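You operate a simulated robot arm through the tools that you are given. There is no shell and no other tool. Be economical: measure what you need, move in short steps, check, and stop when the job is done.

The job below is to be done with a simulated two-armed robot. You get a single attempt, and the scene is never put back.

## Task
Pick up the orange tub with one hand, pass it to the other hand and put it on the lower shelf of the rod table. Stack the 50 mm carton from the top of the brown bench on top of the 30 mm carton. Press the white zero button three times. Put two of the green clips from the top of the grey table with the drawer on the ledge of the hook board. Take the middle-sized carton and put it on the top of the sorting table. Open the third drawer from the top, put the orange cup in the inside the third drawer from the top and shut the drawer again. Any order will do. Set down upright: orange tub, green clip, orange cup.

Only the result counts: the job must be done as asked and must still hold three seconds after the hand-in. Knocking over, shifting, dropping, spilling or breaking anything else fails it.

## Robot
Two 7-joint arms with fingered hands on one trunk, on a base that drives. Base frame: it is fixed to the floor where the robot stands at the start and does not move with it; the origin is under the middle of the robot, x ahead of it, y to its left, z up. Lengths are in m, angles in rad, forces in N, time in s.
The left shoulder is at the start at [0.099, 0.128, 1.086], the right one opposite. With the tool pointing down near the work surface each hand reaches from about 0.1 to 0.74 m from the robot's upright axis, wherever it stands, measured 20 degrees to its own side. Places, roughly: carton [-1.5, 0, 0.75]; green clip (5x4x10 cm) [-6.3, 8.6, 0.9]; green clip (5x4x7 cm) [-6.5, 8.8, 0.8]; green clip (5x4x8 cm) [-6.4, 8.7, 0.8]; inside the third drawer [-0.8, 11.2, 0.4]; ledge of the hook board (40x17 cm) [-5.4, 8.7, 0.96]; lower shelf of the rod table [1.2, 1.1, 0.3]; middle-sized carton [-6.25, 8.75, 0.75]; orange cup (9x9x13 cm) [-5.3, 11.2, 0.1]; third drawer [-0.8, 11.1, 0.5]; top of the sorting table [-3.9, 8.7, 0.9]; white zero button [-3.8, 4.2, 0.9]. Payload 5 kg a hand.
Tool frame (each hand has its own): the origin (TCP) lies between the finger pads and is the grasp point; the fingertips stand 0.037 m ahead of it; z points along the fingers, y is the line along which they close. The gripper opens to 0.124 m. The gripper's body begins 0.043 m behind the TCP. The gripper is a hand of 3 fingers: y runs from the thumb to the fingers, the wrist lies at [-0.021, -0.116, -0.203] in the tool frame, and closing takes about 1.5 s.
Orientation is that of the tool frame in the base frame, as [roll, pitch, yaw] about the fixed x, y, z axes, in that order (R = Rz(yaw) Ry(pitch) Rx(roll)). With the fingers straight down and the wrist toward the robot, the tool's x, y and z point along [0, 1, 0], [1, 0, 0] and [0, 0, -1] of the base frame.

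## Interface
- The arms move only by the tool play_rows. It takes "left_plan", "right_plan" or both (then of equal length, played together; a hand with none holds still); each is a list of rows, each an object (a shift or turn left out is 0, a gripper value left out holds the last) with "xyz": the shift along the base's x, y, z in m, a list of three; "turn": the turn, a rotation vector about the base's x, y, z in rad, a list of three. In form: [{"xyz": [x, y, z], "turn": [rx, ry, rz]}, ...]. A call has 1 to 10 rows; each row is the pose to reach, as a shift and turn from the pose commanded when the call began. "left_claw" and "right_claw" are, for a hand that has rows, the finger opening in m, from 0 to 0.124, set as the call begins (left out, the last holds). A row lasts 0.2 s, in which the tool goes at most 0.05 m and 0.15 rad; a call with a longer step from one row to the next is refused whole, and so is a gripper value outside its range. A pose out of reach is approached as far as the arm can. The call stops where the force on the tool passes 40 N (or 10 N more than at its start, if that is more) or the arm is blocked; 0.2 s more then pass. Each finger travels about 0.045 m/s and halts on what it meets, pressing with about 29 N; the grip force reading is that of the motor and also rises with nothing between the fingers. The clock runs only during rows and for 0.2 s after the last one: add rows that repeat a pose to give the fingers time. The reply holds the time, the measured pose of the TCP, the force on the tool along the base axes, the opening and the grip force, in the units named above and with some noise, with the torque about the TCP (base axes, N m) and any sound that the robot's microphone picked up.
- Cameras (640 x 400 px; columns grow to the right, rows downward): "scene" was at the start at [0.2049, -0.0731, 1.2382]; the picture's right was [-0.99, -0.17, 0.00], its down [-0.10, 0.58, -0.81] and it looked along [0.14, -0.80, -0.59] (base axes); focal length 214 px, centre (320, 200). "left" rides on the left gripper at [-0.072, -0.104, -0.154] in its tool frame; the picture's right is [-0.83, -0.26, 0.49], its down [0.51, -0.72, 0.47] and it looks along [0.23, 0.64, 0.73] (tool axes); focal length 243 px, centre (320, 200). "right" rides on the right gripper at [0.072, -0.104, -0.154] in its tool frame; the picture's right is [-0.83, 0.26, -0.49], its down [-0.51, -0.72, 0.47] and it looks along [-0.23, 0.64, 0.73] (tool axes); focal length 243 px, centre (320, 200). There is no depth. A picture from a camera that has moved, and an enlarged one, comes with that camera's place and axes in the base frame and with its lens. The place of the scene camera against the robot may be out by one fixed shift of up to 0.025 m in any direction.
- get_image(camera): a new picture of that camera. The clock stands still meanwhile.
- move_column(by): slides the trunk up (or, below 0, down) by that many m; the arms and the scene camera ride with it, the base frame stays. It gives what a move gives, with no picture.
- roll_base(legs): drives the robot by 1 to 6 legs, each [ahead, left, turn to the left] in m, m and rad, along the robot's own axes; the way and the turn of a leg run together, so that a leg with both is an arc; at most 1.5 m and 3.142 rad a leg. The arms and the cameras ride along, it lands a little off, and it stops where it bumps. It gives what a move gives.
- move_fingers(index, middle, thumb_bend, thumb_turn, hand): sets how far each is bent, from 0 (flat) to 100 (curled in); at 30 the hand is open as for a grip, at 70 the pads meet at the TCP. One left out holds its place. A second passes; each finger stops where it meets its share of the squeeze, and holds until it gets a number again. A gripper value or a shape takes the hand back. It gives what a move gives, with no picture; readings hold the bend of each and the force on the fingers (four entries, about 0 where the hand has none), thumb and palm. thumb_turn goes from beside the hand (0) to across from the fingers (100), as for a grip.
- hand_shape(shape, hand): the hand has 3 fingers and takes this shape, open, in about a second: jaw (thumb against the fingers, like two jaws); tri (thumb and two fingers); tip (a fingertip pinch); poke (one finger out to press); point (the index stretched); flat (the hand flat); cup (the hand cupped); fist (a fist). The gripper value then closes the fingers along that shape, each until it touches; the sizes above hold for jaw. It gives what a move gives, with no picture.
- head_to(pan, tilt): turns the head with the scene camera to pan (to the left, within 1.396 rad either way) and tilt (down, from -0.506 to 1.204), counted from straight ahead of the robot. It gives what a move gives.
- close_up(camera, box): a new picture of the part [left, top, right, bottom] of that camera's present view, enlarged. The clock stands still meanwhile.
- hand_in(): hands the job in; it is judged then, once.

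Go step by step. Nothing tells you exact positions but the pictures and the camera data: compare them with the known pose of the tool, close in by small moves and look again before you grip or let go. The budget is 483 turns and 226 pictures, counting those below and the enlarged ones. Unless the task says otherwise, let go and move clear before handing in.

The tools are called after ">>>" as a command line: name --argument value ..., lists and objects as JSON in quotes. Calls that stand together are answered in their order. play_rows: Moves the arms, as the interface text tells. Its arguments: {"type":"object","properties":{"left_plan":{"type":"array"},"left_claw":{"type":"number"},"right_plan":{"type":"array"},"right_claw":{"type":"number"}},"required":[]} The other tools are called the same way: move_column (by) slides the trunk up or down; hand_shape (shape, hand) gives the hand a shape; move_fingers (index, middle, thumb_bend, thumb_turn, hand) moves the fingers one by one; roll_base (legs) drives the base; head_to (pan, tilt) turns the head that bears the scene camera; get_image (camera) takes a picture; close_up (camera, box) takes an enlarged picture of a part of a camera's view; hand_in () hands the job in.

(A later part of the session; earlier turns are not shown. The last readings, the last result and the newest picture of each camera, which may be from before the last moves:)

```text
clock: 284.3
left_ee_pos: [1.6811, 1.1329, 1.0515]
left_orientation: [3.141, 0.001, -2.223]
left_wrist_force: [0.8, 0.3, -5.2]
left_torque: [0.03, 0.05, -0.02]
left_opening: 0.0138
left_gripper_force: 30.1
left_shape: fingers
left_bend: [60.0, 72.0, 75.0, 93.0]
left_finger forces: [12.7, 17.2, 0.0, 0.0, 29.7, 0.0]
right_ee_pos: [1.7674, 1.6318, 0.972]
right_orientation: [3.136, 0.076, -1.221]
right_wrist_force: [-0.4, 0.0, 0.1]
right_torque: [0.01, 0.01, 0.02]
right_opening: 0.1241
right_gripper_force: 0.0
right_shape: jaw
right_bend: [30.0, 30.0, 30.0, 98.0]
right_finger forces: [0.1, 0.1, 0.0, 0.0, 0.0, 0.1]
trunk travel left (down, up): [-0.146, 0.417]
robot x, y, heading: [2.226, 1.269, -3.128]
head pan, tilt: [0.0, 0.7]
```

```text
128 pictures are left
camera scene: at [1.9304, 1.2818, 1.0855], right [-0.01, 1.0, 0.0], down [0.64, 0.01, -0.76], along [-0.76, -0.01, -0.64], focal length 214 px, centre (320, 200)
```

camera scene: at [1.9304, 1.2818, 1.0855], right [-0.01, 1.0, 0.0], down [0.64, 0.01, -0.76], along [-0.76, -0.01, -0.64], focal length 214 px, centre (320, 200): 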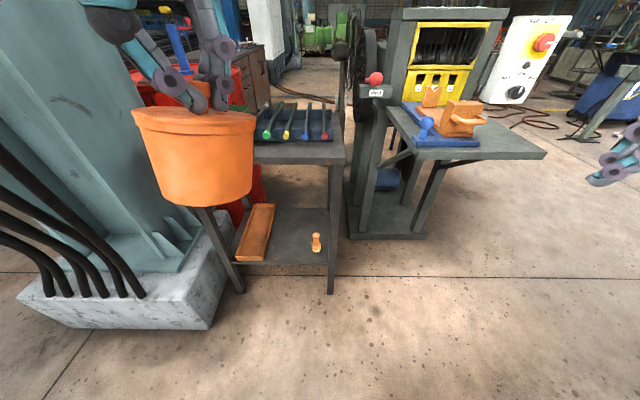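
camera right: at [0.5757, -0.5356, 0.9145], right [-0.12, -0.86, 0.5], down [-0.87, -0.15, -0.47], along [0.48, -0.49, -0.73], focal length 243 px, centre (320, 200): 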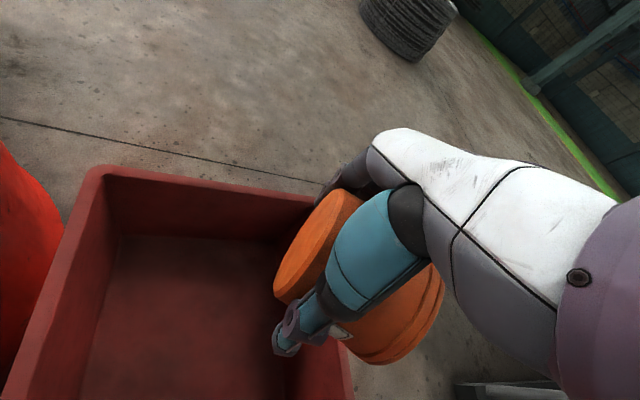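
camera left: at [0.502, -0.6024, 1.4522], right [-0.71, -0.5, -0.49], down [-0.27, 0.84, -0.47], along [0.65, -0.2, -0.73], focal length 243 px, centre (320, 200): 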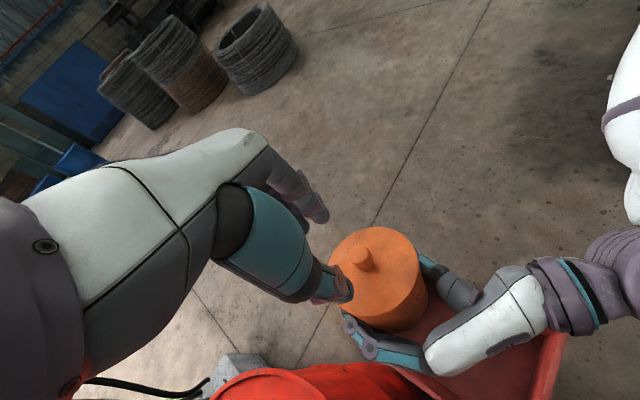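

Geometry confirmed; target y≈1.143. Lower the tub in front of the table.

>>> play_rows --left_plan '[{"xyz": [-0.006, 0.001, -0.045]}, {"xyz": [-0.012, 0.002, -0.09]}, {"xyz": [-0.018, 0.003, -0.135]}, {"xyz": [-0.024, 0.004, -0.18]}, {"xyz": [-0.03, 0.005, -0.225]}, {"xyz": [-0.036, 0.006, -0.27]}, {"xyz": [-0.042, 0.007, -0.315]}, {"xyz": [-0.048, 0.008, -0.36]}, {"xyz": [-0.054, 0.009, -0.405]}, {"xyz": [-0.06, 0.01, -0.45]}]'

>>> play_rows --left_plan '[{"xyz": [0, 0, -0.03]}, {"xyz": [0, 0, -0.06]}, {"xyz": [0, 0, -0.09]}, {"xyz": [0, 0, -0.12]}]'

>>> get_image --camera "scene"

>>> get_image --camera "left"

```text
clock: 286.5
left_ee_pos: [1.6214, 1.1435, 0.6037]
left_orientation: [3.142, 0.0, -2.224]
left_wrist_force: [0.3, 0.0, -5.2]
left_torque: [0.01, 0.05, 0.01]
left_opening: 0.0135
left_gripper_force: 29.4
left_shape: fingers
left_bend: [60.0, 72.0, 75.0, 93.0]
left_finger forces: [12.7, 17.5, 0.0, 0.1, 29.3, 0.1]
right_ee_pos: [1.7651, 1.6342, 0.9721]
right_orientation: [3.137, 0.075, -1.22]
right_wrist_force: [0.5, -0.1, -0.3]
right_torque: [0.01, -0.01, 0.0]
right_opening: 0.1243
right_gripper_force: 0.1
right_shape: jaw
right_bend: [30.0, 30.0, 30.0, 98.0]
right_finger forces: [0.0, 0.1, 0.0, 0.0, 0.0, 0.1]
trunk travel left (down, up): [-0.146, 0.417]
robot x, y, heading: [2.2253, 1.2762, -3.131]
head pan, tilt: [0.0, 0.7]
```

```text
clock: 287.5
left_ee_pos: [1.6201, 1.1422, 0.4808]
left_orientation: [3.14, -0.001, -2.223]
left_wrist_force: [0.4, -0.2, -5.0]
left_torque: [0.02, 0.06, 0.03]
left_opening: 0.0131
left_gripper_force: 29.4
left_shape: fingers
left_bend: [60.0, 72.0, 76.0, 93.0]
left_finger forces: [12.8, 17.5, 0.0, 0.0, 29.2, 0.1]
right_ee_pos: [1.767, 1.6318, 0.9709]
right_orientation: [3.137, 0.074, -1.219]
right_wrist_force: [-0.2, 0.3, -0.3]
right_torque: [0.0, 0.01, -0.02]
right_opening: 0.1238
right_gripper_force: 0.1
right_shape: jaw
right_bend: [30.0, 30.0, 30.0, 98.0]
right_finger forces: [0.0, 0.0, 0.1, 0.0, 0.0, 0.0]
trunk travel left (down, up): [-0.146, 0.417]
robot x, y, heading: [2.2222, 1.2725, -3.129]
head pan, tilt: [0.0, 0.7]
```

```text
127 pictures are left
camera scene: at [1.9298, 1.2817, 1.0852], right [-0.01, 1.0, 0.0], down [0.64, 0.01, -0.76], along [-0.76, -0.01, -0.64], focal length 214 px, centre (320, 200)
```

scene: 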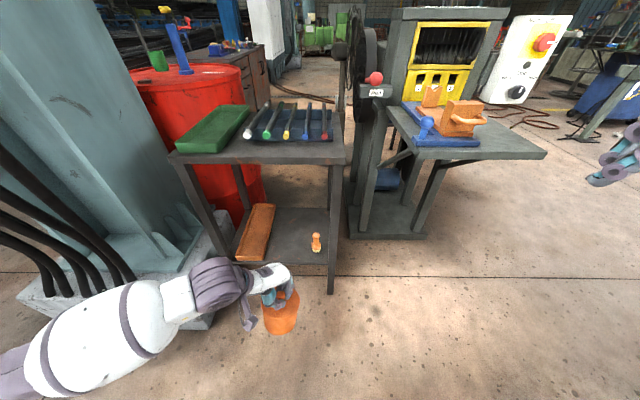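

```text
126 pictures are left
camera left: at [1.7474, 1.137, 0.6345], right [0.71, 0.5, -0.49], down [0.26, -0.84, -0.47], along [-0.65, 0.21, -0.73], focal length 243 px, centre (320, 200)
```

left: 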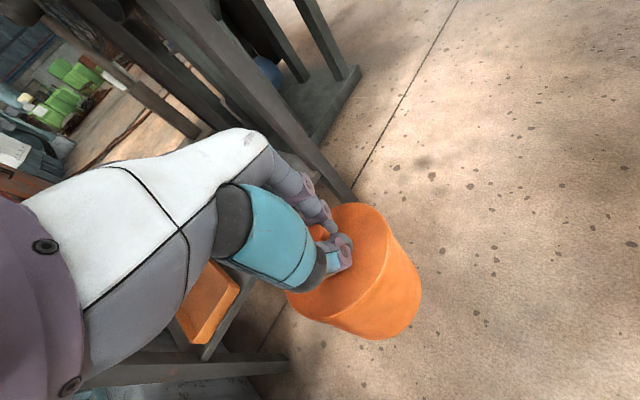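

The forearm comes from the left and might meet the table leg; I'll yaw the hand so the wrist trails straight back.

>>> play_rows --left_plan '[{"turn": [0, 0, 0.13]}, {"turn": [0, 0, 0.26]}, {"turn": [0, 0, 0.39]}, {"turn": [0, 0, 0.52]}, {"turn": [0, 0, 0.65]}]'

>>> get_image --camera "scene"

```text
clock: 288.7
left_ee_pos: [1.6161, 1.1452, 0.485]
left_orientation: [3.133, 0.003, -1.569]
left_wrist_force: [-15.8, 1.6, 5.4]
left_torque: [0.07, 0.03, 0.07]
left_opening: 0.0132
left_gripper_force: 35.6
left_shape: fingers
left_bend: [58.0, 72.0, 76.0, 92.0]
left_finger forces: [27.1, 19.5, 0.1, 0.0, 24.1, 0.0]
right_ee_pos: [1.766, 1.633, 0.9707]
right_orientation: [3.136, 0.075, -1.22]
right_wrist_force: [0.4, -0.3, 0.1]
right_torque: [-0.01, 0.0, -0.01]
right_opening: 0.1241
right_gripper_force: 0.0
right_shape: jaw
right_bend: [30.0, 30.0, 30.0, 98.0]
right_finger forces: [0.0, 0.1, 0.1, 0.0, 0.0, 0.1]
trunk travel left (down, up): [-0.146, 0.417]
robot x, y, heading: [2.2255, 1.2731, -3.131]
head pan, tilt: [0.0, 0.7]
```

```text
125 pictures are left
camera scene: at [1.9297, 1.282, 1.0857], right [-0.01, 1.0, 0.0], down [0.64, 0.01, -0.76], along [-0.76, -0.01, -0.64], focal length 214 px, centre (320, 200)
```

scene: 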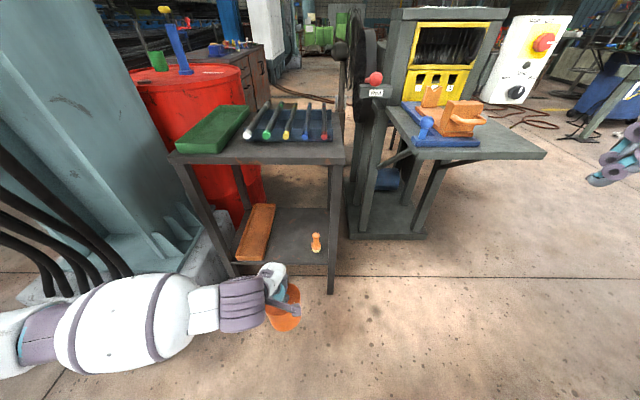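

The tub is being pushed (15 N), likely by my own forearm joint. I'll undo half the yaw.

>>> play_rows --left_plan '[{"turn": [0, 0, -0.12]}, {"turn": [0, 0, -0.24]}, {"turn": [0, 0, -0.36]}]'

>>> close_up --camera "scene" --box '[180, 220, 380, 345]'

```text
clock: 289.5
left_ee_pos: [1.6211, 1.1452, 0.4818]
left_orientation: [3.141, 0.001, -1.934]
left_wrist_force: [0.2, 0.5, -4.7]
left_torque: [0.0, 0.08, -0.03]
left_opening: 0.0125
left_gripper_force: 30.9
left_shape: fingers
left_bend: [59.0, 72.0, 77.0, 92.0]
left_finger forces: [14.0, 19.3, 0.1, 0.0, 29.0, 0.1]
right_ee_pos: [1.7667, 1.6323, 0.9711]
right_orientation: [3.137, 0.075, -1.221]
right_wrist_force: [0.8, -0.2, 0.6]
right_torque: [0.0, -0.01, 0.01]
right_opening: 0.1238
right_gripper_force: 0.0
right_shape: jaw
right_bend: [30.0, 30.0, 30.0, 98.0]
right_finger forces: [0.0, 0.0, 0.0, 0.1, 0.1, 0.1]
trunk travel left (down, up): [-0.146, 0.417]
robot x, y, heading: [2.2253, 1.2723, -3.127]
head pan, tilt: [0.0, 0.7]
```

```text
3.20 times, centred on (280, 282) of scene
camera zoom: at [1.9302, 1.2816, 1.0853], right [-0.01, 1.0, 0.0], down [0.64, 0.01, -0.76], along [-0.76, -0.01, -0.64], focal length 686 px, centre (448, -64)
```

zoom: 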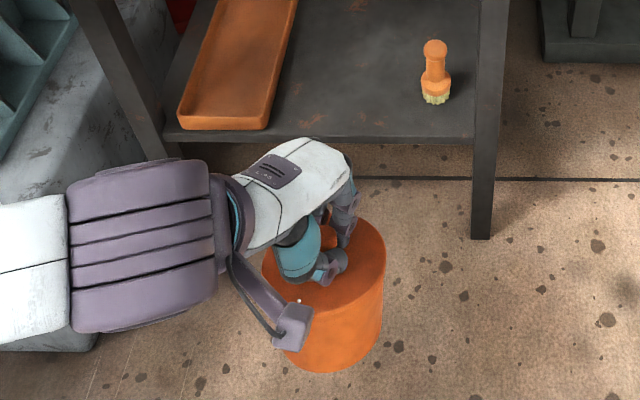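

The forearm's wrist joint would meet the table leg. I'll back the base and extend the arm so the elbow straightens.

>>> roll_base --legs '[[-0.22, 0, 0]]'

>>> play_rows --left_plan '[{"xyz": [-0.04, 0, 0], "turn": [0, 0, 0.06]}, {"xyz": [-0.08, 0, 0], "turn": [0, 0, 0.12]}, {"xyz": [-0.12, 0, 0], "turn": [0, 0, 0.18]}, {"xyz": [-0.16, 0, 0], "turn": [0, 0, 0.24]}, {"xyz": [-0.2, 0, 0], "turn": [0, 0, 0.3]}]'

>>> get_image --camera "scene"

```text
clock: 291.2
left_ee_pos: [1.8388, 1.1501, 0.4826]
left_orientation: [3.141, 0.0, -1.941]
left_wrist_force: [0.9, 0.1, -5.1]
left_torque: [-0.02, 0.06, -0.01]
left_opening: 0.0122
left_gripper_force: 31.1
left_shape: fingers
left_bend: [59.0, 72.0, 77.0, 92.0]
left_finger forces: [13.9, 19.3, 0.0, 0.0, 29.1, 0.0]
right_ee_pos: [1.987, 1.6368, 0.9722]
right_orientation: [3.135, 0.075, -1.228]
right_wrist_force: [-0.1, 0.2, -0.3]
right_torque: [0.01, 0.03, 0.01]
right_opening: 0.1239
right_gripper_force: 0.1
right_shape: jaw
right_bend: [30.0, 30.0, 30.0, 98.0]
right_finger forces: [0.0, 0.1, 0.0, 0.0, 0.0, 0.0]
trunk travel left (down, up): [-0.146, 0.417]
robot x, y, heading: [2.4469, 1.2749, -3.14]
head pan, tilt: [0.0, 0.7]
```

```text
clock: 292.4
left_ee_pos: [1.6383, 1.1512, 0.4782]
left_orientation: [3.141, 0.0, -1.641]
left_wrist_force: [0.1, 0.0, -5.5]
left_torque: [-0.03, 0.1, 0.02]
left_opening: 0.0119
left_gripper_force: 31.7
left_shape: fingers
left_bend: [59.0, 72.0, 77.0, 92.0]
left_finger forces: [14.6, 19.7, 0.0, 0.0, 28.1, 0.1]
right_ee_pos: [1.9864, 1.6378, 0.9712]
right_orientation: [3.137, 0.076, -1.227]
right_wrist_force: [-0.1, 0.0, 0.0]
right_torque: [0.0, 0.02, -0.02]
right_opening: 0.1241
right_gripper_force: 0.0
right_shape: jaw
right_bend: [30.0, 30.0, 30.0, 98.0]
right_finger forces: [0.0, 0.0, 0.0, 0.0, 0.1, 0.0]
trunk travel left (down, up): [-0.146, 0.417]
robot x, y, heading: [2.4429, 1.2752, -3.134]
head pan, tilt: [0.0, 0.7]
```

```text
123 pictures are left
camera scene: at [2.1486, 1.2862, 1.085], right [0.0, 1.0, 0.0], down [0.65, 0.0, -0.76], along [-0.76, 0.0, -0.65], focal length 214 px, centre (320, 200)
```

scene: 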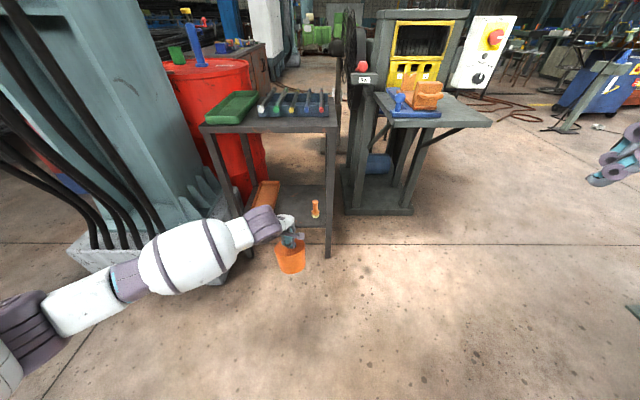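

Shift the base to the robot's right so the arm reaches out more straight.

>>> roll_base --legs '[[0, -0.27, 0]]'

>>> play_rows --left_plan '[{"xyz": [0, -0.04, 0]}, {"xyz": [0, -0.08, 0]}, {"xyz": [0, -0.12, 0]}, {"xyz": [0, -0.16, 0]}, {"xyz": [0, -0.2, 0]}, {"xyz": [0, -0.24, 0]}, {"xyz": [0, -0.275, 0]}]'

>>> get_image --camera "scene"

```text
clock: 295.4
left_ee_pos: [1.6383, 1.4174, 0.4792]
left_orientation: [3.141, 0.002, -1.639]
left_wrist_force: [-1.0, -0.1, -5.6]
left_torque: [-0.05, 0.06, -0.03]
left_opening: 0.0119
left_gripper_force: 31.1
left_shape: fingers
left_bend: [59.0, 72.0, 77.0, 92.0]
left_finger forces: [14.7, 19.6, 0.0, 0.0, 28.4, 0.0]
right_ee_pos: [1.9863, 1.9045, 0.9713]
right_orientation: [3.137, 0.075, -1.226]
right_wrist_force: [-0.4, 0.6, 0.1]
right_torque: [-0.04, 0.01, -0.01]
right_opening: 0.1241
right_gripper_force: 0.1
right_shape: jaw
right_bend: [30.0, 30.0, 30.0, 98.0]
right_finger forces: [0.1, 0.0, 0.0, 0.0, 0.0, 0.0]
trunk travel left (down, up): [-0.146, 0.417]
robot x, y, heading: [2.4461, 1.5407, -3.135]
head pan, tilt: [0.0, 0.7]
```

```text
clock: 297.0
left_ee_pos: [1.6375, 1.1424, 0.4768]
left_orientation: [3.141, 0.001, -1.64]
left_wrist_force: [0.3, 0.7, -4.5]
left_torque: [-0.05, 0.05, 0.01]
left_opening: 0.0118
left_gripper_force: 30.9
left_shape: fingers
left_bend: [59.0, 73.0, 77.0, 92.0]
left_finger forces: [14.4, 20.1, 0.1, 0.1, 26.9, 0.0]
right_ee_pos: [1.9856, 1.9044, 0.9716]
right_orientation: [3.136, 0.075, -1.224]
right_wrist_force: [0.5, -0.2, -0.7]
right_torque: [-0.04, -0.01, 0.01]
right_opening: 0.1243
right_gripper_force: 0.0
right_shape: jaw
right_bend: [30.0, 30.0, 30.0, 98.0]
right_finger forces: [0.0, 0.0, 0.0, 0.1, 0.0, 0.0]
trunk travel left (down, up): [-0.146, 0.417]
robot x, y, heading: [2.4433, 1.5413, -3.136]
head pan, tilt: [0.0, 0.7]
```

```text
122 pictures are left
camera scene: at [2.1479, 1.5521, 1.0853], right [-0.01, 1.0, 0.0], down [0.64, 0.0, -0.76], along [-0.76, 0.0, -0.64], focal length 214 px, centre (320, 200)
```

scene: 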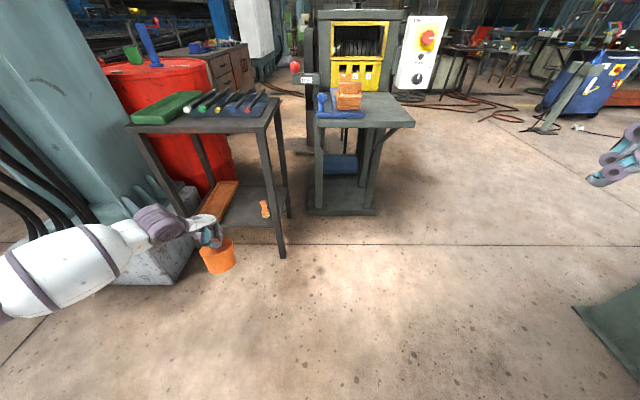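

The forearm actually comes at about −39°, which clears the leg with ~5 cm. I'll add some margin by turning the base 0.25 rad left; first raise the idle right hand.

>>> play_rows --right_plan '[{"xyz": [0.02, -0.02, 0.04]}, {"xyz": [0.04, -0.04, 0.08]}, {"xyz": [0.06, -0.06, 0.12]}, {"xyz": [0.06, -0.08, 0.16]}, {"xyz": [0.06, -0.1, 0.2]}, {"xyz": [0.06, -0.1, 0.24]}]'

>>> roll_base --legs '[[0, 0, 0.25], [0, -0.2, 0]]'

>>> get_image --camera "scene"

```text
clock: 298.4
left_ee_pos: [1.6379, 1.1426, 0.4781]
left_orientation: [3.141, 0.0, -1.638]
left_wrist_force: [-0.5, -0.3, -5.1]
left_torque: [-0.07, 0.04, -0.04]
left_opening: 0.0118
left_gripper_force: 31.0
left_shape: fingers
left_bend: [59.0, 73.0, 77.0, 92.0]
left_finger forces: [14.5, 20.1, 0.1, 0.1, 27.2, 0.0]
right_ee_pos: [2.036, 1.8631, 1.21]
right_orientation: [3.132, 0.071, -1.179]
right_wrist_force: [-0.5, 0.1, 0.7]
right_torque: [0.01, 0.0, 0.0]
right_opening: 0.1241
right_gripper_force: 0.1
right_shape: jaw
right_bend: [30.0, 30.0, 30.0, 98.0]
right_finger forces: [0.0, 0.0, 0.0, 0.1, 0.0, 0.0]
right hand out of reach, approached as far as the arm can: row 1, 2, 3, 4, 5, 6
trunk travel left (down, up): [-0.146, 0.417]
robot x, y, heading: [2.4435, 1.5392, -3.132]
head pan, tilt: [0.0, 0.7]
```

```text
clock: 301.6
left_ee_pos: [1.7088, 1.1481, 0.4782]
left_orientation: [3.141, 0.001, -1.389]
left_wrist_force: [-1.0, -0.3, -5.2]
left_torque: [-0.11, 0.02, 0.02]
left_opening: 0.0118
left_gripper_force: 30.6
left_shape: fingers
left_bend: [59.0, 73.0, 77.0, 92.0]
left_finger forces: [14.8, 19.5, 0.0, 0.1, 26.6, 0.0]
right_ee_pos: [1.9212, 1.9443, 1.2103]
right_orientation: [3.132, 0.069, -0.934]
right_wrist_force: [-0.4, -0.6, -0.7]
right_torque: [-0.01, 0.01, 0.0]
right_opening: 0.1242
right_gripper_force: 0.0
right_shape: jaw
right_bend: [30.0, 30.0, 30.0, 98.0]
right_finger forces: [0.0, 0.0, 0.0, 0.0, 0.0, 0.1]
trunk travel left (down, up): [-0.146, 0.417]
robot x, y, heading: [2.393, 1.7323, -2.888]
head pan, tilt: [0.0, 0.7]
```

```text
121 pictures are left
camera scene: at [2.1079, 1.6682, 1.0852], right [-0.25, 0.97, 0.0], down [0.62, 0.16, -0.76], along [-0.74, -0.19, -0.64], focal length 214 px, centre (320, 200)
```

scene: 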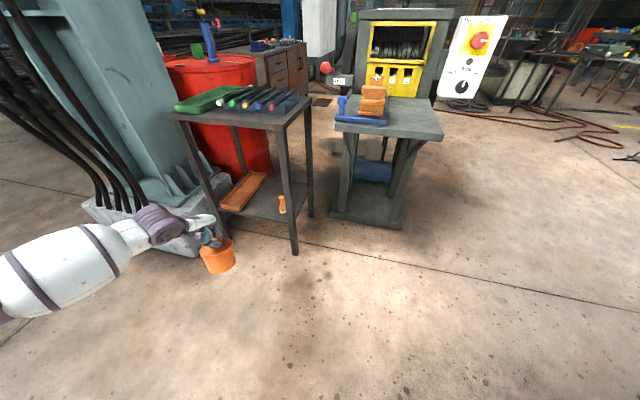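

Approach the shelf in two steps.

>>> roll_base --legs '[[0.194, -0.05, 0]]'

>>> get_image --camera "left"

>>> close_up --camera "scene" --box '[120, 150, 360, 300]'

```text
clock: 303.2
left_ee_pos: [1.5106, 1.1485, 0.4774]
left_orientation: [-3.141, 0.0, -1.392]
left_wrist_force: [-0.1, -0.1, -4.8]
left_torque: [-0.07, 0.02, 0.02]
left_opening: 0.0115
left_gripper_force: 31.0
left_shape: fingers
left_bend: [59.0, 73.0, 77.0, 92.0]
left_finger forces: [15.0, 19.7, 0.1, 0.0, 26.7, 0.1]
right_ee_pos: [1.7229, 1.9437, 1.2095]
right_orientation: [3.129, 0.071, -0.931]
right_wrist_force: [-1.3, 0.5, -0.8]
right_torque: [-0.03, 0.02, 0.01]
right_opening: 0.1242
right_gripper_force: 0.1
right_shape: jaw
right_bend: [30.0, 30.0, 30.0, 98.0]
right_finger forces: [0.0, 0.1, 0.1, 0.0, 0.0, 0.1]
trunk travel left (down, up): [-0.146, 0.417]
robot x, y, heading: [2.1962, 1.7308, -2.882]
head pan, tilt: [0.0, 0.7]
```

```text
120 pictures are left
camera left: at [1.6016, 1.2373, 0.6308], right [0.11, 0.86, -0.49], down [0.8, -0.37, -0.47], along [-0.59, -0.34, -0.73], focal length 243 px, centre (320, 200)
```

left: 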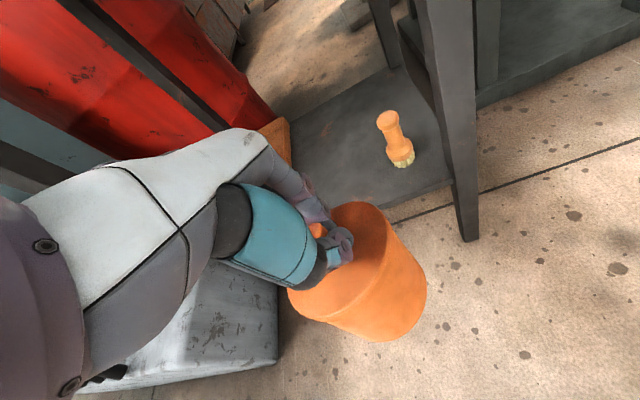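

```text
2.67 times, centred on (240, 225) of scene
camera zoom: at [1.9096, 1.6679, 1.0852], right [-0.25, 0.97, 0.0], down [0.62, 0.16, -0.76], along [-0.74, -0.19, -0.64], focal length 572 px, centre (533, 133)
```

zoom: 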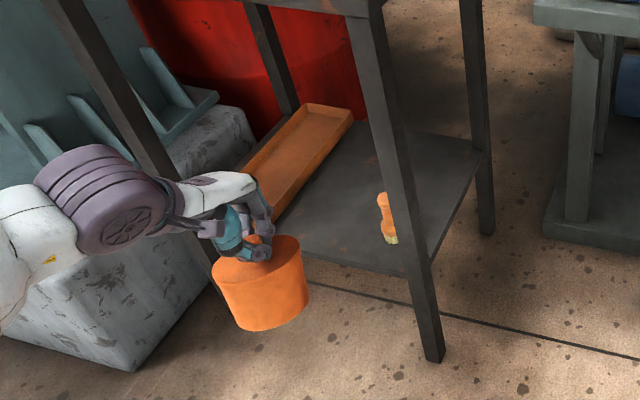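

The tub hangs about 10° off vertical; I'll correct this by tilting the hand, and then continue inward.

>>> play_rows --left_plan '[{"xyz": [0, 0, 0], "turn": [0.025, 0.08, 0]}, {"xyz": [0, 0, 0], "turn": [0.05, 0.16, 0]}]'

>>> roll_base --legs '[[0.2, -0.052, 0]]'

>>> close_up --camera "scene" --box '[100, 180, 340, 330]'

>>> get_image --camera "left"

```text
clock: 303.8
left_ee_pos: [1.5127, 1.1476, 0.478]
left_orientation: [2.992, 0.078, -1.395]
left_wrist_force: [-0.7, 0.5, -4.9]
left_torque: [-0.08, -0.03, 0.0]
left_opening: 0.0116
left_gripper_force: 30.5
left_shape: fingers
left_bend: [59.0, 73.0, 77.0, 92.0]
left_finger forces: [13.6, 20.2, 0.0, 0.0, 26.9, 0.0]
right_ee_pos: [1.7228, 1.9444, 1.2104]
right_orientation: [3.131, 0.07, -0.931]
right_wrist_force: [-0.8, 0.0, 0.5]
right_torque: [-0.04, -0.01, 0.02]
right_opening: 0.1244
right_gripper_force: 0.0
right_shape: jaw
right_bend: [30.0, 30.0, 30.0, 98.0]
right_finger forces: [0.0, 0.0, 0.0, 0.0, 0.1, 0.0]
trunk travel left (down, up): [-0.146, 0.417]
robot x, y, heading: [2.198, 1.7323, -2.89]
head pan, tilt: [0.0, 0.7]
```

```text
clock: 305.4
left_ee_pos: [1.3093, 1.1462, 0.4778]
left_orientation: [2.993, 0.076, -1.392]
left_wrist_force: [0.1, -1.1, -5.4]
left_torque: [-0.06, -0.03, 0.03]
left_opening: 0.0114
left_gripper_force: 30.2
left_shape: fingers
left_bend: [60.0, 73.0, 77.0, 92.0]
left_finger forces: [13.2, 20.5, 0.0, 0.0, 27.0, 0.0]
right_ee_pos: [1.5188, 1.9435, 1.209]
right_orientation: [3.129, 0.07, -0.929]
right_wrist_force: [-1.1, -0.4, -0.1]
right_torque: [0.01, 0.0, 0.02]
right_opening: 0.1243
right_gripper_force: 0.1
right_shape: jaw
right_bend: [30.0, 30.0, 30.0, 98.0]
right_finger forces: [0.0, 0.0, 0.0, 0.0, 0.0, 0.0]
trunk travel left (down, up): [-0.146, 0.417]
robot x, y, heading: [1.9942, 1.732, -2.883]
head pan, tilt: [0.0, 0.7]
```

```text
2.67 times, centred on (220, 255) of scene
camera zoom: at [1.7058, 1.6677, 1.0852], right [-0.25, 0.97, 0.0], down [0.62, 0.16, -0.76], along [-0.74, -0.19, -0.64], focal length 572 px, centre (587, 53)
```

zoom: 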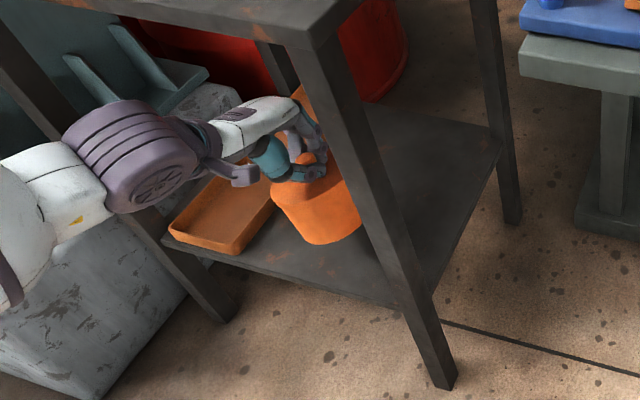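

```text
117 pictures are left
camera left: at [1.423, 1.2286, 0.6188], right [0.03, 0.89, -0.46], down [0.72, -0.34, -0.61], along [-0.7, -0.31, -0.65], focal length 243 px, centre (320, 200)
```

left: 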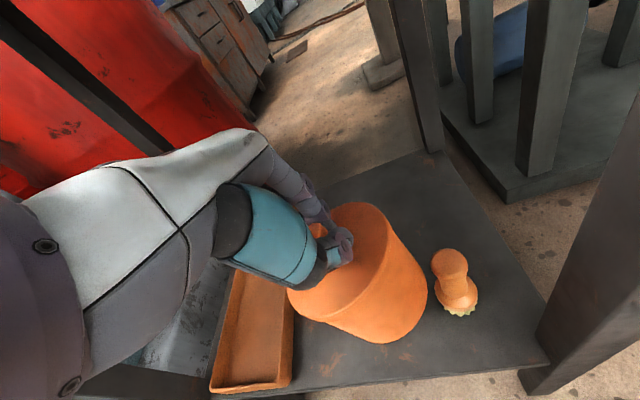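

The tub is over the shelf between tray and brush. Shift 2 cm toward the tray for margin, then lower carefully.

>>> play_rows --left_plan '[{"xyz": [-0.004, -0.012, 0]}, {"xyz": [-0.008, -0.022, -0.005]}, {"xyz": [-0.008, -0.022, -0.015]}, {"xyz": [-0.008, -0.022, -0.022]}]'

```text
clock: 306.4
left_ee_pos: [1.3012, 1.1229, 0.455]
left_orientation: [2.994, 0.078, -1.396]
left_wrist_force: [0.5, -0.1, -5.5]
left_torque: [-0.07, -0.01, -0.01]
left_opening: 0.0114
left_gripper_force: 30.4
left_shape: fingers
left_bend: [60.0, 73.0, 77.0, 92.0]
left_finger forces: [13.5, 20.5, 0.0, 0.0, 26.9, 0.0]
right_ee_pos: [1.5182, 1.9431, 1.2109]
right_orientation: [3.133, 0.069, -0.931]
right_wrist_force: [0.1, -0.2, 0.5]
right_torque: [-0.05, -0.01, -0.02]
right_opening: 0.1239
right_gripper_force: 0.0
right_shape: jaw
right_bend: [30.0, 30.0, 30.0, 98.0]
right_finger forces: [0.0, 0.0, 0.0, 0.0, 0.0, 0.0]
trunk travel left (down, up): [-0.146, 0.417]
robot x, y, heading: [1.9951, 1.7351, -2.882]
head pan, tilt: [0.0, 0.7]
```

>>> play_rows --left_plan '[{"xyz": [0, 0, -0.004]}, {"xyz": [0, 0, -0.008]}, {"xyz": [0, 0, -0.012]}]'

>>> get_image --camera "left"

```text
clock: 307.2
left_ee_pos: [1.3012, 1.1244, 0.4437]
left_orientation: [2.994, 0.078, -1.393]
left_wrist_force: [0.5, 0.2, -5.4]
left_torque: [-0.07, -0.05, 0.06]
left_opening: 0.0116
left_gripper_force: 30.7
left_shape: fingers
left_bend: [60.0, 73.0, 77.0, 92.0]
left_finger forces: [13.4, 20.5, 0.0, 0.1, 27.0, 0.0]
right_ee_pos: [1.5173, 1.9435, 1.2105]
right_orientation: [3.132, 0.07, -0.93]
right_wrist_force: [-0.2, 0.1, -0.1]
right_torque: [0.01, 0.01, 0.01]
right_opening: 0.124
right_gripper_force: 0.1
right_shape: jaw
right_bend: [30.0, 30.0, 30.0, 98.0]
right_finger forces: [0.1, 0.0, 0.0, 0.0, 0.0, 0.0]
trunk travel left (down, up): [-0.146, 0.417]
robot x, y, heading: [1.993, 1.731, -2.886]
head pan, tilt: [0.0, 0.7]
```

```text
116 pictures are left
camera left: at [1.4153, 1.2066, 0.5847], right [0.03, 0.89, -0.46], down [0.72, -0.34, -0.61], along [-0.7, -0.31, -0.65], focal length 243 px, centre (320, 200)
```

left: 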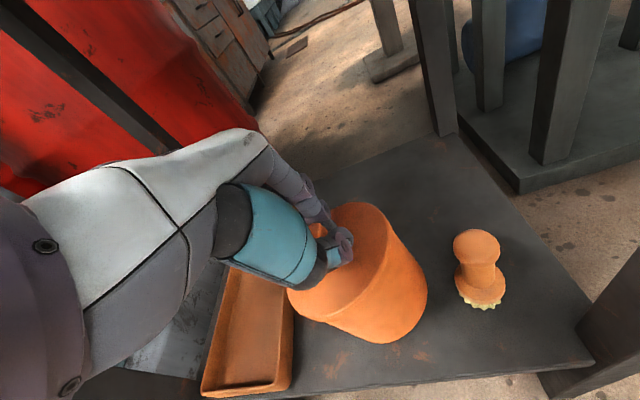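

>>> play_rows --left_plan '[{"xyz": [0, 0, -0.004]}, {"xyz": [0, 0, -0.008]}, {"xyz": [0, 0, -0.012]}]'

```text
clock: 308.0
left_ee_pos: [1.3033, 1.1238, 0.4313]
left_orientation: [2.992, 0.076, -1.395]
left_wrist_force: [0.2, -0.3, -4.8]
left_torque: [-0.06, -0.02, -0.01]
left_opening: 0.0112
left_gripper_force: 29.9
left_shape: fingers
left_bend: [60.0, 73.0, 77.0, 92.0]
left_finger forces: [13.4, 20.6, 0.0, 0.1, 27.0, 0.1]
right_ee_pos: [1.5185, 1.9433, 1.2097]
right_orientation: [3.132, 0.071, -0.928]
right_wrist_force: [0.3, 0.5, 1.0]
right_torque: [-0.03, -0.02, -0.03]
right_opening: 0.1239
right_gripper_force: 0.0
right_shape: jaw
right_bend: [30.0, 30.0, 30.0, 98.0]
right_finger forces: [0.1, 0.1, 0.0, 0.0, 0.0, 0.0]
trunk travel left (down, up): [-0.146, 0.417]
robot x, y, heading: [1.9906, 1.7322, -2.891]
head pan, tilt: [0.0, 0.7]
```

>>> play_rows --left_plan '[{"xyz": [0, 0, -0.004]}, {"xyz": [0, 0, -0.008]}, {"xyz": [0, 0, -0.012]}]'

>>> close_up --camera "scene" --box '[100, 180, 340, 330]'

```text
clock: 308.8
left_ee_pos: [1.3037, 1.1243, 0.4198]
left_orientation: [2.994, 0.077, -1.394]
left_wrist_force: [-0.7, 0.0, -5.6]
left_torque: [-0.1, 0.0, 0.02]
left_opening: 0.0115
left_gripper_force: 30.4
left_shape: fingers
left_bend: [60.0, 73.0, 77.0, 92.0]
left_finger forces: [13.4, 20.5, 0.0, 0.0, 27.0, 0.1]
right_ee_pos: [1.518, 1.9434, 1.2095]
right_orientation: [3.131, 0.069, -0.93]
right_wrist_force: [1.0, 0.1, 0.1]
right_torque: [-0.02, -0.01, -0.01]
right_opening: 0.1241
right_gripper_force: 0.0
right_shape: jaw
right_bend: [30.0, 30.0, 30.0, 98.0]
right_finger forces: [0.0, 0.1, 0.0, 0.0, 0.1, 0.0]
trunk travel left (down, up): [-0.146, 0.417]
robot x, y, heading: [1.9914, 1.7348, -2.885]
head pan, tilt: [0.0, 0.7]
```

```text
2.67 times, centred on (220, 255) of scene
camera zoom: at [1.706, 1.6676, 1.0852], right [-0.25, 0.97, 0.0], down [0.62, 0.16, -0.76], along [-0.74, -0.19, -0.64], focal length 572 px, centre (587, 53)
```

zoom: 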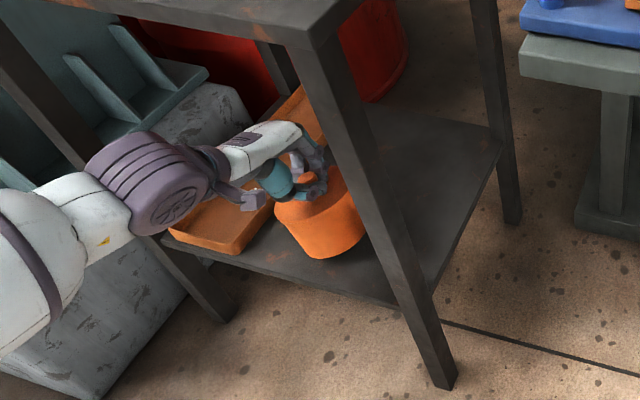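

>>> play_rows --left_plan '[{"xyz": [0, 0, -0.004]}, {"xyz": [0, 0, -0.008]}, {"xyz": [0, 0, -0.012]}]'

```text
clock: 309.6
left_ee_pos: [1.3005, 1.1253, 0.414]
left_orientation: [2.986, 0.078, -1.394]
left_wrist_force: [1.1, 3.2, 16.4]
left_torque: [0.13, 0.36, -0.06]
left_opening: 0.011
left_gripper_force: 35.3
left_shape: fingers
left_bend: [59.0, 73.0, 77.0, 92.0]
left_finger forces: [23.9, 16.7, 0.0, 0.0, 29.3, 0.0]
right_ee_pos: [1.5205, 1.9461, 1.2099]
right_orientation: [3.13, 0.071, -0.931]
right_wrist_force: [0.4, -0.3, -0.2]
right_torque: [0.0, 0.0, 0.01]
right_opening: 0.1241
right_gripper_force: 0.0
right_shape: jaw
right_bend: [30.0, 30.0, 30.0, 98.0]
right_finger forces: [0.0, 0.0, 0.1, 0.0, 0.0, 0.0]
trunk travel left (down, up): [-0.146, 0.417]
robot x, y, heading: [1.9932, 1.7328, -2.888]
head pan, tilt: [0.0, 0.7]
```

Contact with the shelf. Ease off 6 mm and open the hand.

>>> play_rows --left_plan '[{"xyz": [0, 0, 0.003]}, {"xyz": [0, 0, 0.006]}]'

>>> move_fingers --hand "left" --index 50 --middle 55 --thumb_bend 62

>>> get_image --camera "left"

```text
clock: 310.2
left_ee_pos: [1.3015, 1.125, 0.4126]
left_orientation: [2.994, 0.076, -1.394]
left_wrist_force: [0.5, 2.2, 4.7]
left_torque: [0.01, 0.34, -0.04]
left_opening: 0.0113
left_gripper_force: 33.1
left_shape: fingers
left_bend: [59.0, 73.0, 77.0, 92.0]
left_finger forces: [20.9, 19.3, 0.1, 0.1, 26.2, 0.1]
right_ee_pos: [1.5197, 1.9448, 1.2101]
right_orientation: [3.132, 0.07, -0.929]
right_wrist_force: [0.0, -0.1, -0.3]
right_torque: [0.01, 0.01, 0.01]
right_opening: 0.1239
right_gripper_force: 0.0
right_shape: jaw
right_bend: [30.0, 30.0, 30.0, 98.0]
right_finger forces: [0.1, 0.1, 0.1, 0.0, 0.0, 0.0]
trunk travel left (down, up): [-0.146, 0.417]
robot x, y, heading: [1.9938, 1.734, -2.881]
head pan, tilt: [0.0, 0.7]
```

```text
clock: 311.2
left_ee_pos: [1.3018, 1.1243, 0.4144]
left_orientation: [2.995, 0.076, -1.393]
left_wrist_force: [2.6, 0.0, 5.8]
left_torque: [0.03, -0.25, -0.02]
left_opening: 0.05
left_gripper_force: 3.6
left_shape: fingers
left_bend: [50.0, 55.0, 62.0, 98.0]
left_finger forces: [0.0, 0.0, 0.0, 0.0, 7.2, 0.1]
right_ee_pos: [1.5204, 1.9454, 1.2111]
right_orientation: [3.131, 0.069, -0.929]
right_wrist_force: [0.6, -0.6, 0.4]
right_torque: [0.04, 0.06, 0.02]
right_opening: 0.1238
right_gripper_force: 0.1
right_shape: jaw
right_bend: [30.0, 30.0, 30.0, 98.0]
right_finger forces: [0.1, 0.0, 0.0, 0.0, 0.1, 0.1]
trunk travel left (down, up): [-0.146, 0.417]
robot x, y, heading: [1.9924, 1.7348, -2.883]
head pan, tilt: [0.0, 0.7]
```

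```text
114 pictures are left
camera left: at [1.4155, 1.2069, 0.5553], right [0.03, 0.89, -0.46], down [0.71, -0.34, -0.61], along [-0.7, -0.31, -0.64], focal length 243 px, centre (320, 200)
```

left: 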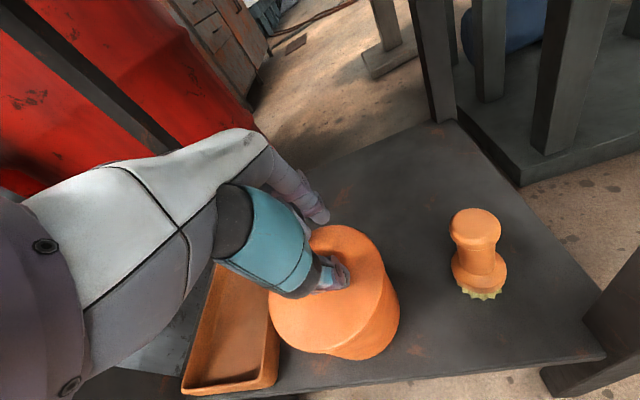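

The tub stands on the shelf. Raise the hand straight up off the knob.

>>> play_rows --left_plan '[{"xyz": [0, 0, 0.008]}, {"xyz": [0.0, 0, 0.02]}, {"xyz": [0.0, 0, 0.035]}, {"xyz": [0.0, 0, 0.05]}, {"xyz": [0.0, 0, 0.06]}]'

>>> get_image --camera "left"

```text
clock: 312.4
left_ee_pos: [1.3022, 1.1233, 0.4745]
left_orientation: [2.993, 0.079, -1.395]
left_wrist_force: [-0.2, 0.0, 0.4]
left_torque: [0.0, -0.04, 0.02]
left_opening: 0.0498
left_gripper_force: 0.0
left_shape: fingers
left_bend: [50.0, 55.0, 62.0, 98.0]
left_finger forces: [0.1, 0.0, 0.1, 0.0, 0.0, 0.1]
right_ee_pos: [1.5184, 1.9449, 1.211]
right_orientation: [3.133, 0.069, -0.93]
right_wrist_force: [-0.3, -0.3, 0.6]
right_torque: [-0.02, 0.02, 0.0]
right_opening: 0.1241
right_gripper_force: 0.0
right_shape: jaw
right_bend: [30.0, 30.0, 30.0, 98.0]
right_finger forces: [0.0, 0.1, 0.1, 0.1, 0.0, 0.0]
trunk travel left (down, up): [-0.146, 0.417]
robot x, y, heading: [1.9939, 1.7319, -2.885]
head pan, tilt: [0.0, 0.7]
```

```text
113 pictures are left
camera left: at [1.4147, 1.2061, 0.6159], right [0.03, 0.89, -0.46], down [0.71, -0.34, -0.61], along [-0.7, -0.31, -0.64], focal length 243 px, centre (320, 200)
```

left: 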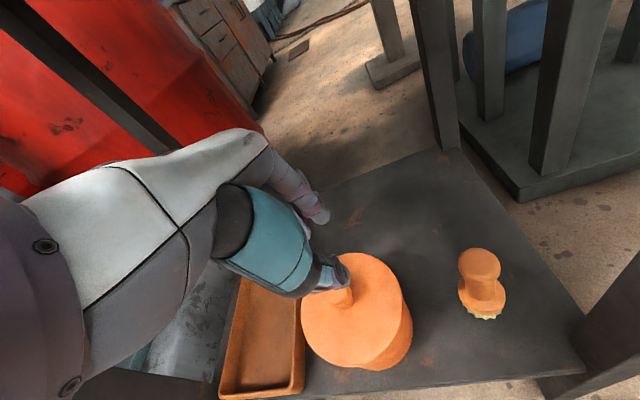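

Tub stands upright. Back the base straight out.

>>> roll_base --legs '[[-0.45, 0.117, 0]]'

>>> move_column --by 0.33

>>> get_image --camera "scene"

```text
clock: 315.2
left_ee_pos: [1.7694, 1.1295, 0.4739]
left_orientation: [2.993, 0.078, -1.4]
left_wrist_force: [-0.4, 0.0, 0.1]
left_torque: [0.03, 0.01, 0.02]
left_opening: 0.0498
left_gripper_force: 0.1
left_shape: fingers
left_bend: [50.0, 55.0, 62.0, 98.0]
left_finger forces: [0.1, 0.0, 0.1, 0.0, 0.0, 0.0]
right_ee_pos: [1.9912, 1.9477, 1.211]
right_orientation: [3.131, 0.069, -0.935]
right_wrist_force: [-0.5, 0.4, 0.4]
right_torque: [-0.01, 0.02, 0.01]
right_opening: 0.1239
right_gripper_force: 0.0
right_shape: jaw
right_bend: [30.0, 30.0, 30.0, 98.0]
right_finger forces: [0.1, 0.1, 0.0, 0.0, 0.0, 0.0]
trunk travel left (down, up): [-0.146, 0.417]
robot x, y, heading: [2.4642, 1.7353, -2.889]
head pan, tilt: [0.0, 0.7]
```

```text
clock: 318.5
left_ee_pos: [1.7686, 1.1305, 0.8036]
left_orientation: [2.996, 0.077, -1.398]
left_wrist_force: [0.7, 0.6, 0.0]
left_torque: [-0.02, 0.01, -0.01]
left_opening: 0.0498
left_gripper_force: 0.0
left_shape: fingers
left_bend: [50.0, 55.0, 62.0, 98.0]
left_finger forces: [0.0, 0.0, 0.1, 0.1, 0.1, 0.0]
right_ee_pos: [1.9913, 1.9503, 1.5394]
right_orientation: [3.132, 0.069, -0.935]
right_wrist_force: [-0.3, 0.0, -0.2]
right_torque: [-0.01, -0.03, 0.01]
right_opening: 0.124
right_gripper_force: 0.0
right_shape: jaw
right_bend: [30.0, 30.0, 30.0, 98.0]
right_finger forces: [0.0, 0.1, 0.0, 0.1, 0.0, 0.0]
trunk travel left (down, up): [-0.476, 0.087]
robot x, y, heading: [2.4626, 1.7352, -2.892]
head pan, tilt: [0.0, 0.7]
```

```text
112 pictures are left
camera scene: at [2.2818, 1.6989, 1.4473], right [-0.25, 0.97, 0.0], down [0.62, 0.16, -0.76], along [-0.74, -0.19, -0.64], focal length 214 px, centre (320, 200)
```

scene: 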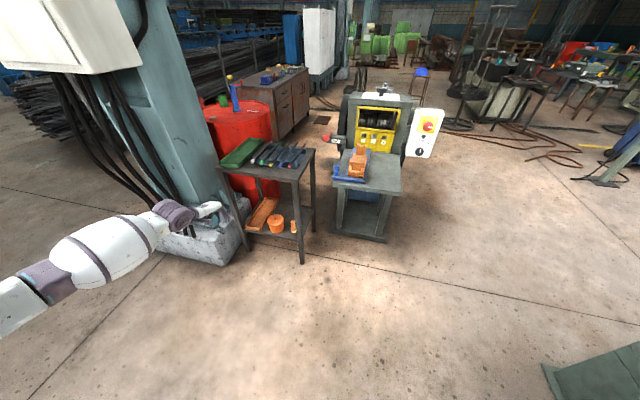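

Task 1 is done: the tub stands upright on the lower shelf. Next the cartons on the brown bench. I'll tuck the left arm and drive back around.

>>> play_rows --left_plan '[{"xyz": [0.03, 0.03, 0.02], "turn": [-0.025, -0.08, 0]}, {"xyz": [0.06, 0.06, 0.05], "turn": [-0.05, -0.16, 0]}, {"xyz": [0.09, 0.09, 0.08], "turn": [-0.05, -0.16, 0]}, {"xyz": [0.11, 0.11, 0.12], "turn": [-0.05, -0.16, 0]}, {"xyz": [0.13, 0.13, 0.16], "turn": [-0.05, -0.16, 0]}, {"xyz": [0.15, 0.15, 0.2], "turn": [-0.05, -0.16, 0]}, {"xyz": [0.16, 0.16, 0.24], "turn": [-0.05, -0.16, 0]}, {"xyz": [0.17, 0.17, 0.28], "turn": [-0.05, -0.16, 0]}, {"xyz": [0.18, 0.18, 0.32], "turn": [-0.05, -0.16, 0]}, {"xyz": [0.18, 0.2, 0.36], "turn": [-0.05, -0.16, 0]}]' --left_claw 0.12

>>> roll_base --legs '[[0, 0, -0.25], [0, 1.45, 0], [0, 1.45, 0]]'

>>> get_image --camera "scene"

```text
refused: row 2 steps farther than a row can; nothing moved
```

```text
clock: 325.6
left_ee_pos: [1.6472, 0.7168, 0.804]
left_orientation: [2.99, 0.087, -1.661]
left_wrist_force: [-1.8, 14.4, 3.1]
left_torque: [-1.35, -0.14, -0.35]
left_opening: 0.0496
left_gripper_force: 7.9
left_shape: fingers
left_bend: [50.0, 55.0, 62.0, 98.0]
left_finger forces: [0.0, 0.0, 0.0, 0.1, 0.1, 15.0]
right_ee_pos: [2.0597, 1.4433, 1.5406]
right_orientation: [3.13, 0.069, -1.181]
right_wrist_force: [0.2, -0.7, 0.4]
right_torque: [0.07, 0.0, 0.0]
right_opening: 0.1238
right_gripper_force: 0.2
right_shape: jaw
right_bend: [30.0, 30.0, 30.0, 98.0]
right_finger forces: [0.0, 0.0, 0.0, 0.0, 0.0, 0.1]
trunk travel left (down, up): [-0.476, 0.087]
robot x, y, heading: [2.4677, 1.1229, -3.137]
head pan, tilt: [0.0, 0.7]
stopped in leg 2: the force on the tool passed its limit at 58 N (the readings are from after the stop); the commanded pose is now the measured one
```

```text
111 pictures are left
camera scene: at [2.2787, 1.1327, 1.4475], right [-0.01, 1.0, 0.0], down [0.64, 0.0, -0.76], along [-0.76, 0.0, -0.64], focal length 214 px, centre (320, 200)
```

scene: 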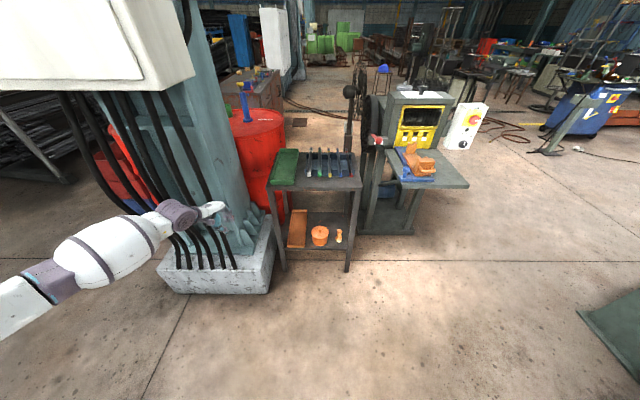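

The arm move was refused and the hand touched the pillar cables lightly. Step back right and tuck with smaller steps.

>>> roll_base --legs '[[-0.1, -0.08, 0]]'

>>> play_rows --left_plan '[{"xyz": [0.025, 0.02, 0.01], "turn": [-0.02, -0.08, 0]}, {"xyz": [0.05, 0.04, 0.03], "turn": [-0.04, -0.16, 0]}, {"xyz": [0.075, 0.06, 0.06], "turn": [-0.04, -0.16, 0]}, {"xyz": [0.1, 0.08, 0.09], "turn": [-0.04, -0.16, 0]}, {"xyz": [0.12, 0.1, 0.12], "turn": [-0.04, -0.16, 0]}, {"xyz": [0.14, 0.12, 0.15], "turn": [-0.04, -0.16, 0]}, {"xyz": [0.16, 0.14, 0.18], "turn": [-0.04, -0.16, 0]}, {"xyz": [0.17, 0.15, 0.22], "turn": [-0.04, -0.16, 0]}, {"xyz": [0.18, 0.16, 0.26], "turn": [-0.04, -0.16, 0]}, {"xyz": [0.18, 0.17, 0.3], "turn": [-0.04, -0.16, 0]}]' --left_claw 0.12

```text
clock: 326.9
left_ee_pos: [1.7467, 0.7881, 0.8015]
left_orientation: [2.995, 0.085, -1.653]
left_wrist_force: [0.0, 1.0, -0.2]
left_torque: [0.04, -0.05, -0.02]
left_opening: 0.0496
left_gripper_force: 0.1
left_shape: fingers
left_bend: [50.0, 55.0, 62.0, 98.0]
left_finger forces: [0.0, 0.0, 0.1, 0.1, 0.1, 0.0]
right_ee_pos: [2.1531, 1.5198, 1.5399]
right_orientation: [3.135, 0.069, -1.175]
right_wrist_force: [0.0, 0.4, -0.5]
right_torque: [0.03, -0.03, 0.01]
right_opening: 0.1241
right_gripper_force: 0.1
right_shape: jaw
right_bend: [30.0, 30.0, 30.0, 98.0]
right_finger forces: [0.0, 0.1, 0.1, 0.0, 0.0, 0.0]
trunk travel left (down, up): [-0.476, 0.087]
robot x, y, heading: [2.5651, 1.2012, -3.131]
head pan, tilt: [0.0, 0.7]
```

```text
clock: 329.1
left_ee_pos: [1.9288, 0.963, 1.1023]
left_orientation: [-3.129, 0.053, -1.643]
left_wrist_force: [1.0, 0.5, 0.2]
left_torque: [0.02, -0.01, 0.02]
left_opening: 0.1197
left_gripper_force: 0.1
left_shape: jaw
left_bend: [31.0, 31.0, 30.0, 98.0]
left_finger forces: [0.0, 0.1, 0.1, 0.0, 0.0, 0.0]
right_ee_pos: [2.1558, 1.5227, 1.5401]
right_orientation: [3.13, 0.068, -1.176]
right_wrist_force: [0.9, -0.8, -1.1]
right_torque: [-0.01, 0.02, 0.01]
right_opening: 0.124
right_gripper_force: 0.1
right_shape: jaw
right_bend: [30.0, 30.0, 30.0, 98.0]
right_finger forces: [0.0, 0.0, 0.0, 0.0, 0.0, 0.0]
trunk travel left (down, up): [-0.476, 0.087]
robot x, y, heading: [2.5608, 1.2019, -3.134]
head pan, tilt: [0.0, 0.7]
```

>>> roll_base --legs '[[0, 1.2, 0], [0, 1.1, 0], [1.4, 0, 0]]'

>>> head_to --pan 0 --tilt 0.4

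>>> get_image --camera "scene"

```text
clock: 355.8
left_ee_pos: [0.602, -1.3719, 1.1021]
left_orientation: [-3.13, 0.056, -1.619]
left_wrist_force: [0.7, -0.3, 0.2]
left_torque: [-0.03, 0.03, 0.05]
left_opening: 0.1197
left_gripper_force: 0.1
left_shape: jaw
left_bend: [31.0, 31.0, 30.0, 98.0]
left_finger forces: [0.0, 0.1, 0.1, 0.0, 0.1, 0.0]
right_ee_pos: [0.8191, -0.8057, 1.541]
right_orientation: [3.131, 0.068, -1.154]
right_wrist_force: [-0.2, -1.0, -0.6]
right_torque: [-0.04, 0.0, 0.03]
right_opening: 0.124
right_gripper_force: 0.0
right_shape: jaw
right_bend: [30.0, 30.0, 30.0, 98.0]
right_finger forces: [0.1, 0.0, 0.0, 0.1, 0.0, 0.1]
trunk travel left (down, up): [-0.476, 0.087]
robot x, y, heading: [1.2301, -1.1167, -3.112]
head pan, tilt: [0.0, 0.7]
```

```text
clock: 356.6
left_ee_pos: [0.6017, -1.3717, 1.1002]
left_orientation: [-3.127, 0.054, -1.62]
left_wrist_force: [0.3, -0.6, 0.1]
left_torque: [-0.03, 0.02, 0.0]
left_opening: 0.1198
left_gripper_force: 0.0
left_shape: jaw
left_bend: [31.0, 31.0, 30.0, 98.0]
left_finger forces: [0.0, 0.1, 0.1, 0.1, 0.0, 0.0]
right_ee_pos: [0.818, -0.8048, 1.5394]
right_orientation: [3.131, 0.069, -1.152]
right_wrist_force: [-0.2, -0.1, -0.4]
right_torque: [0.03, 0.0, 0.02]
right_opening: 0.1242
right_gripper_force: 0.1
right_shape: jaw
right_bend: [30.0, 30.0, 30.0, 98.0]
right_finger forces: [0.0, 0.0, 0.0, 0.0, 0.0, 0.0]
trunk travel left (down, up): [-0.476, 0.087]
robot x, y, heading: [1.2303, -1.1186, -3.104]
head pan, tilt: [0.0, 0.4]
```

```text
110 pictures are left
camera scene: at [1.0375, -1.1108, 1.4742], right [-0.03, 1.0, 0.0], down [0.39, 0.01, -0.92], along [-0.92, -0.03, -0.39], focal length 214 px, centre (320, 200)
```

scene: 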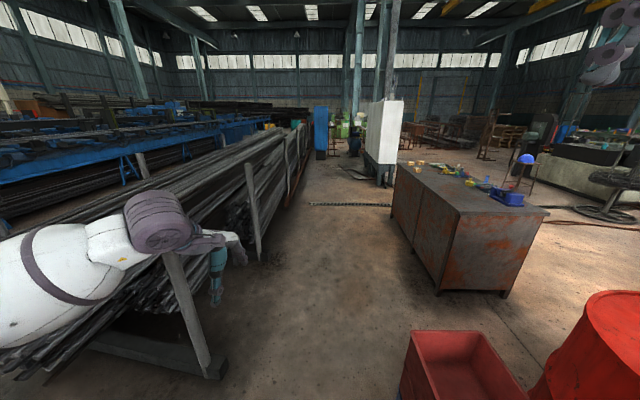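

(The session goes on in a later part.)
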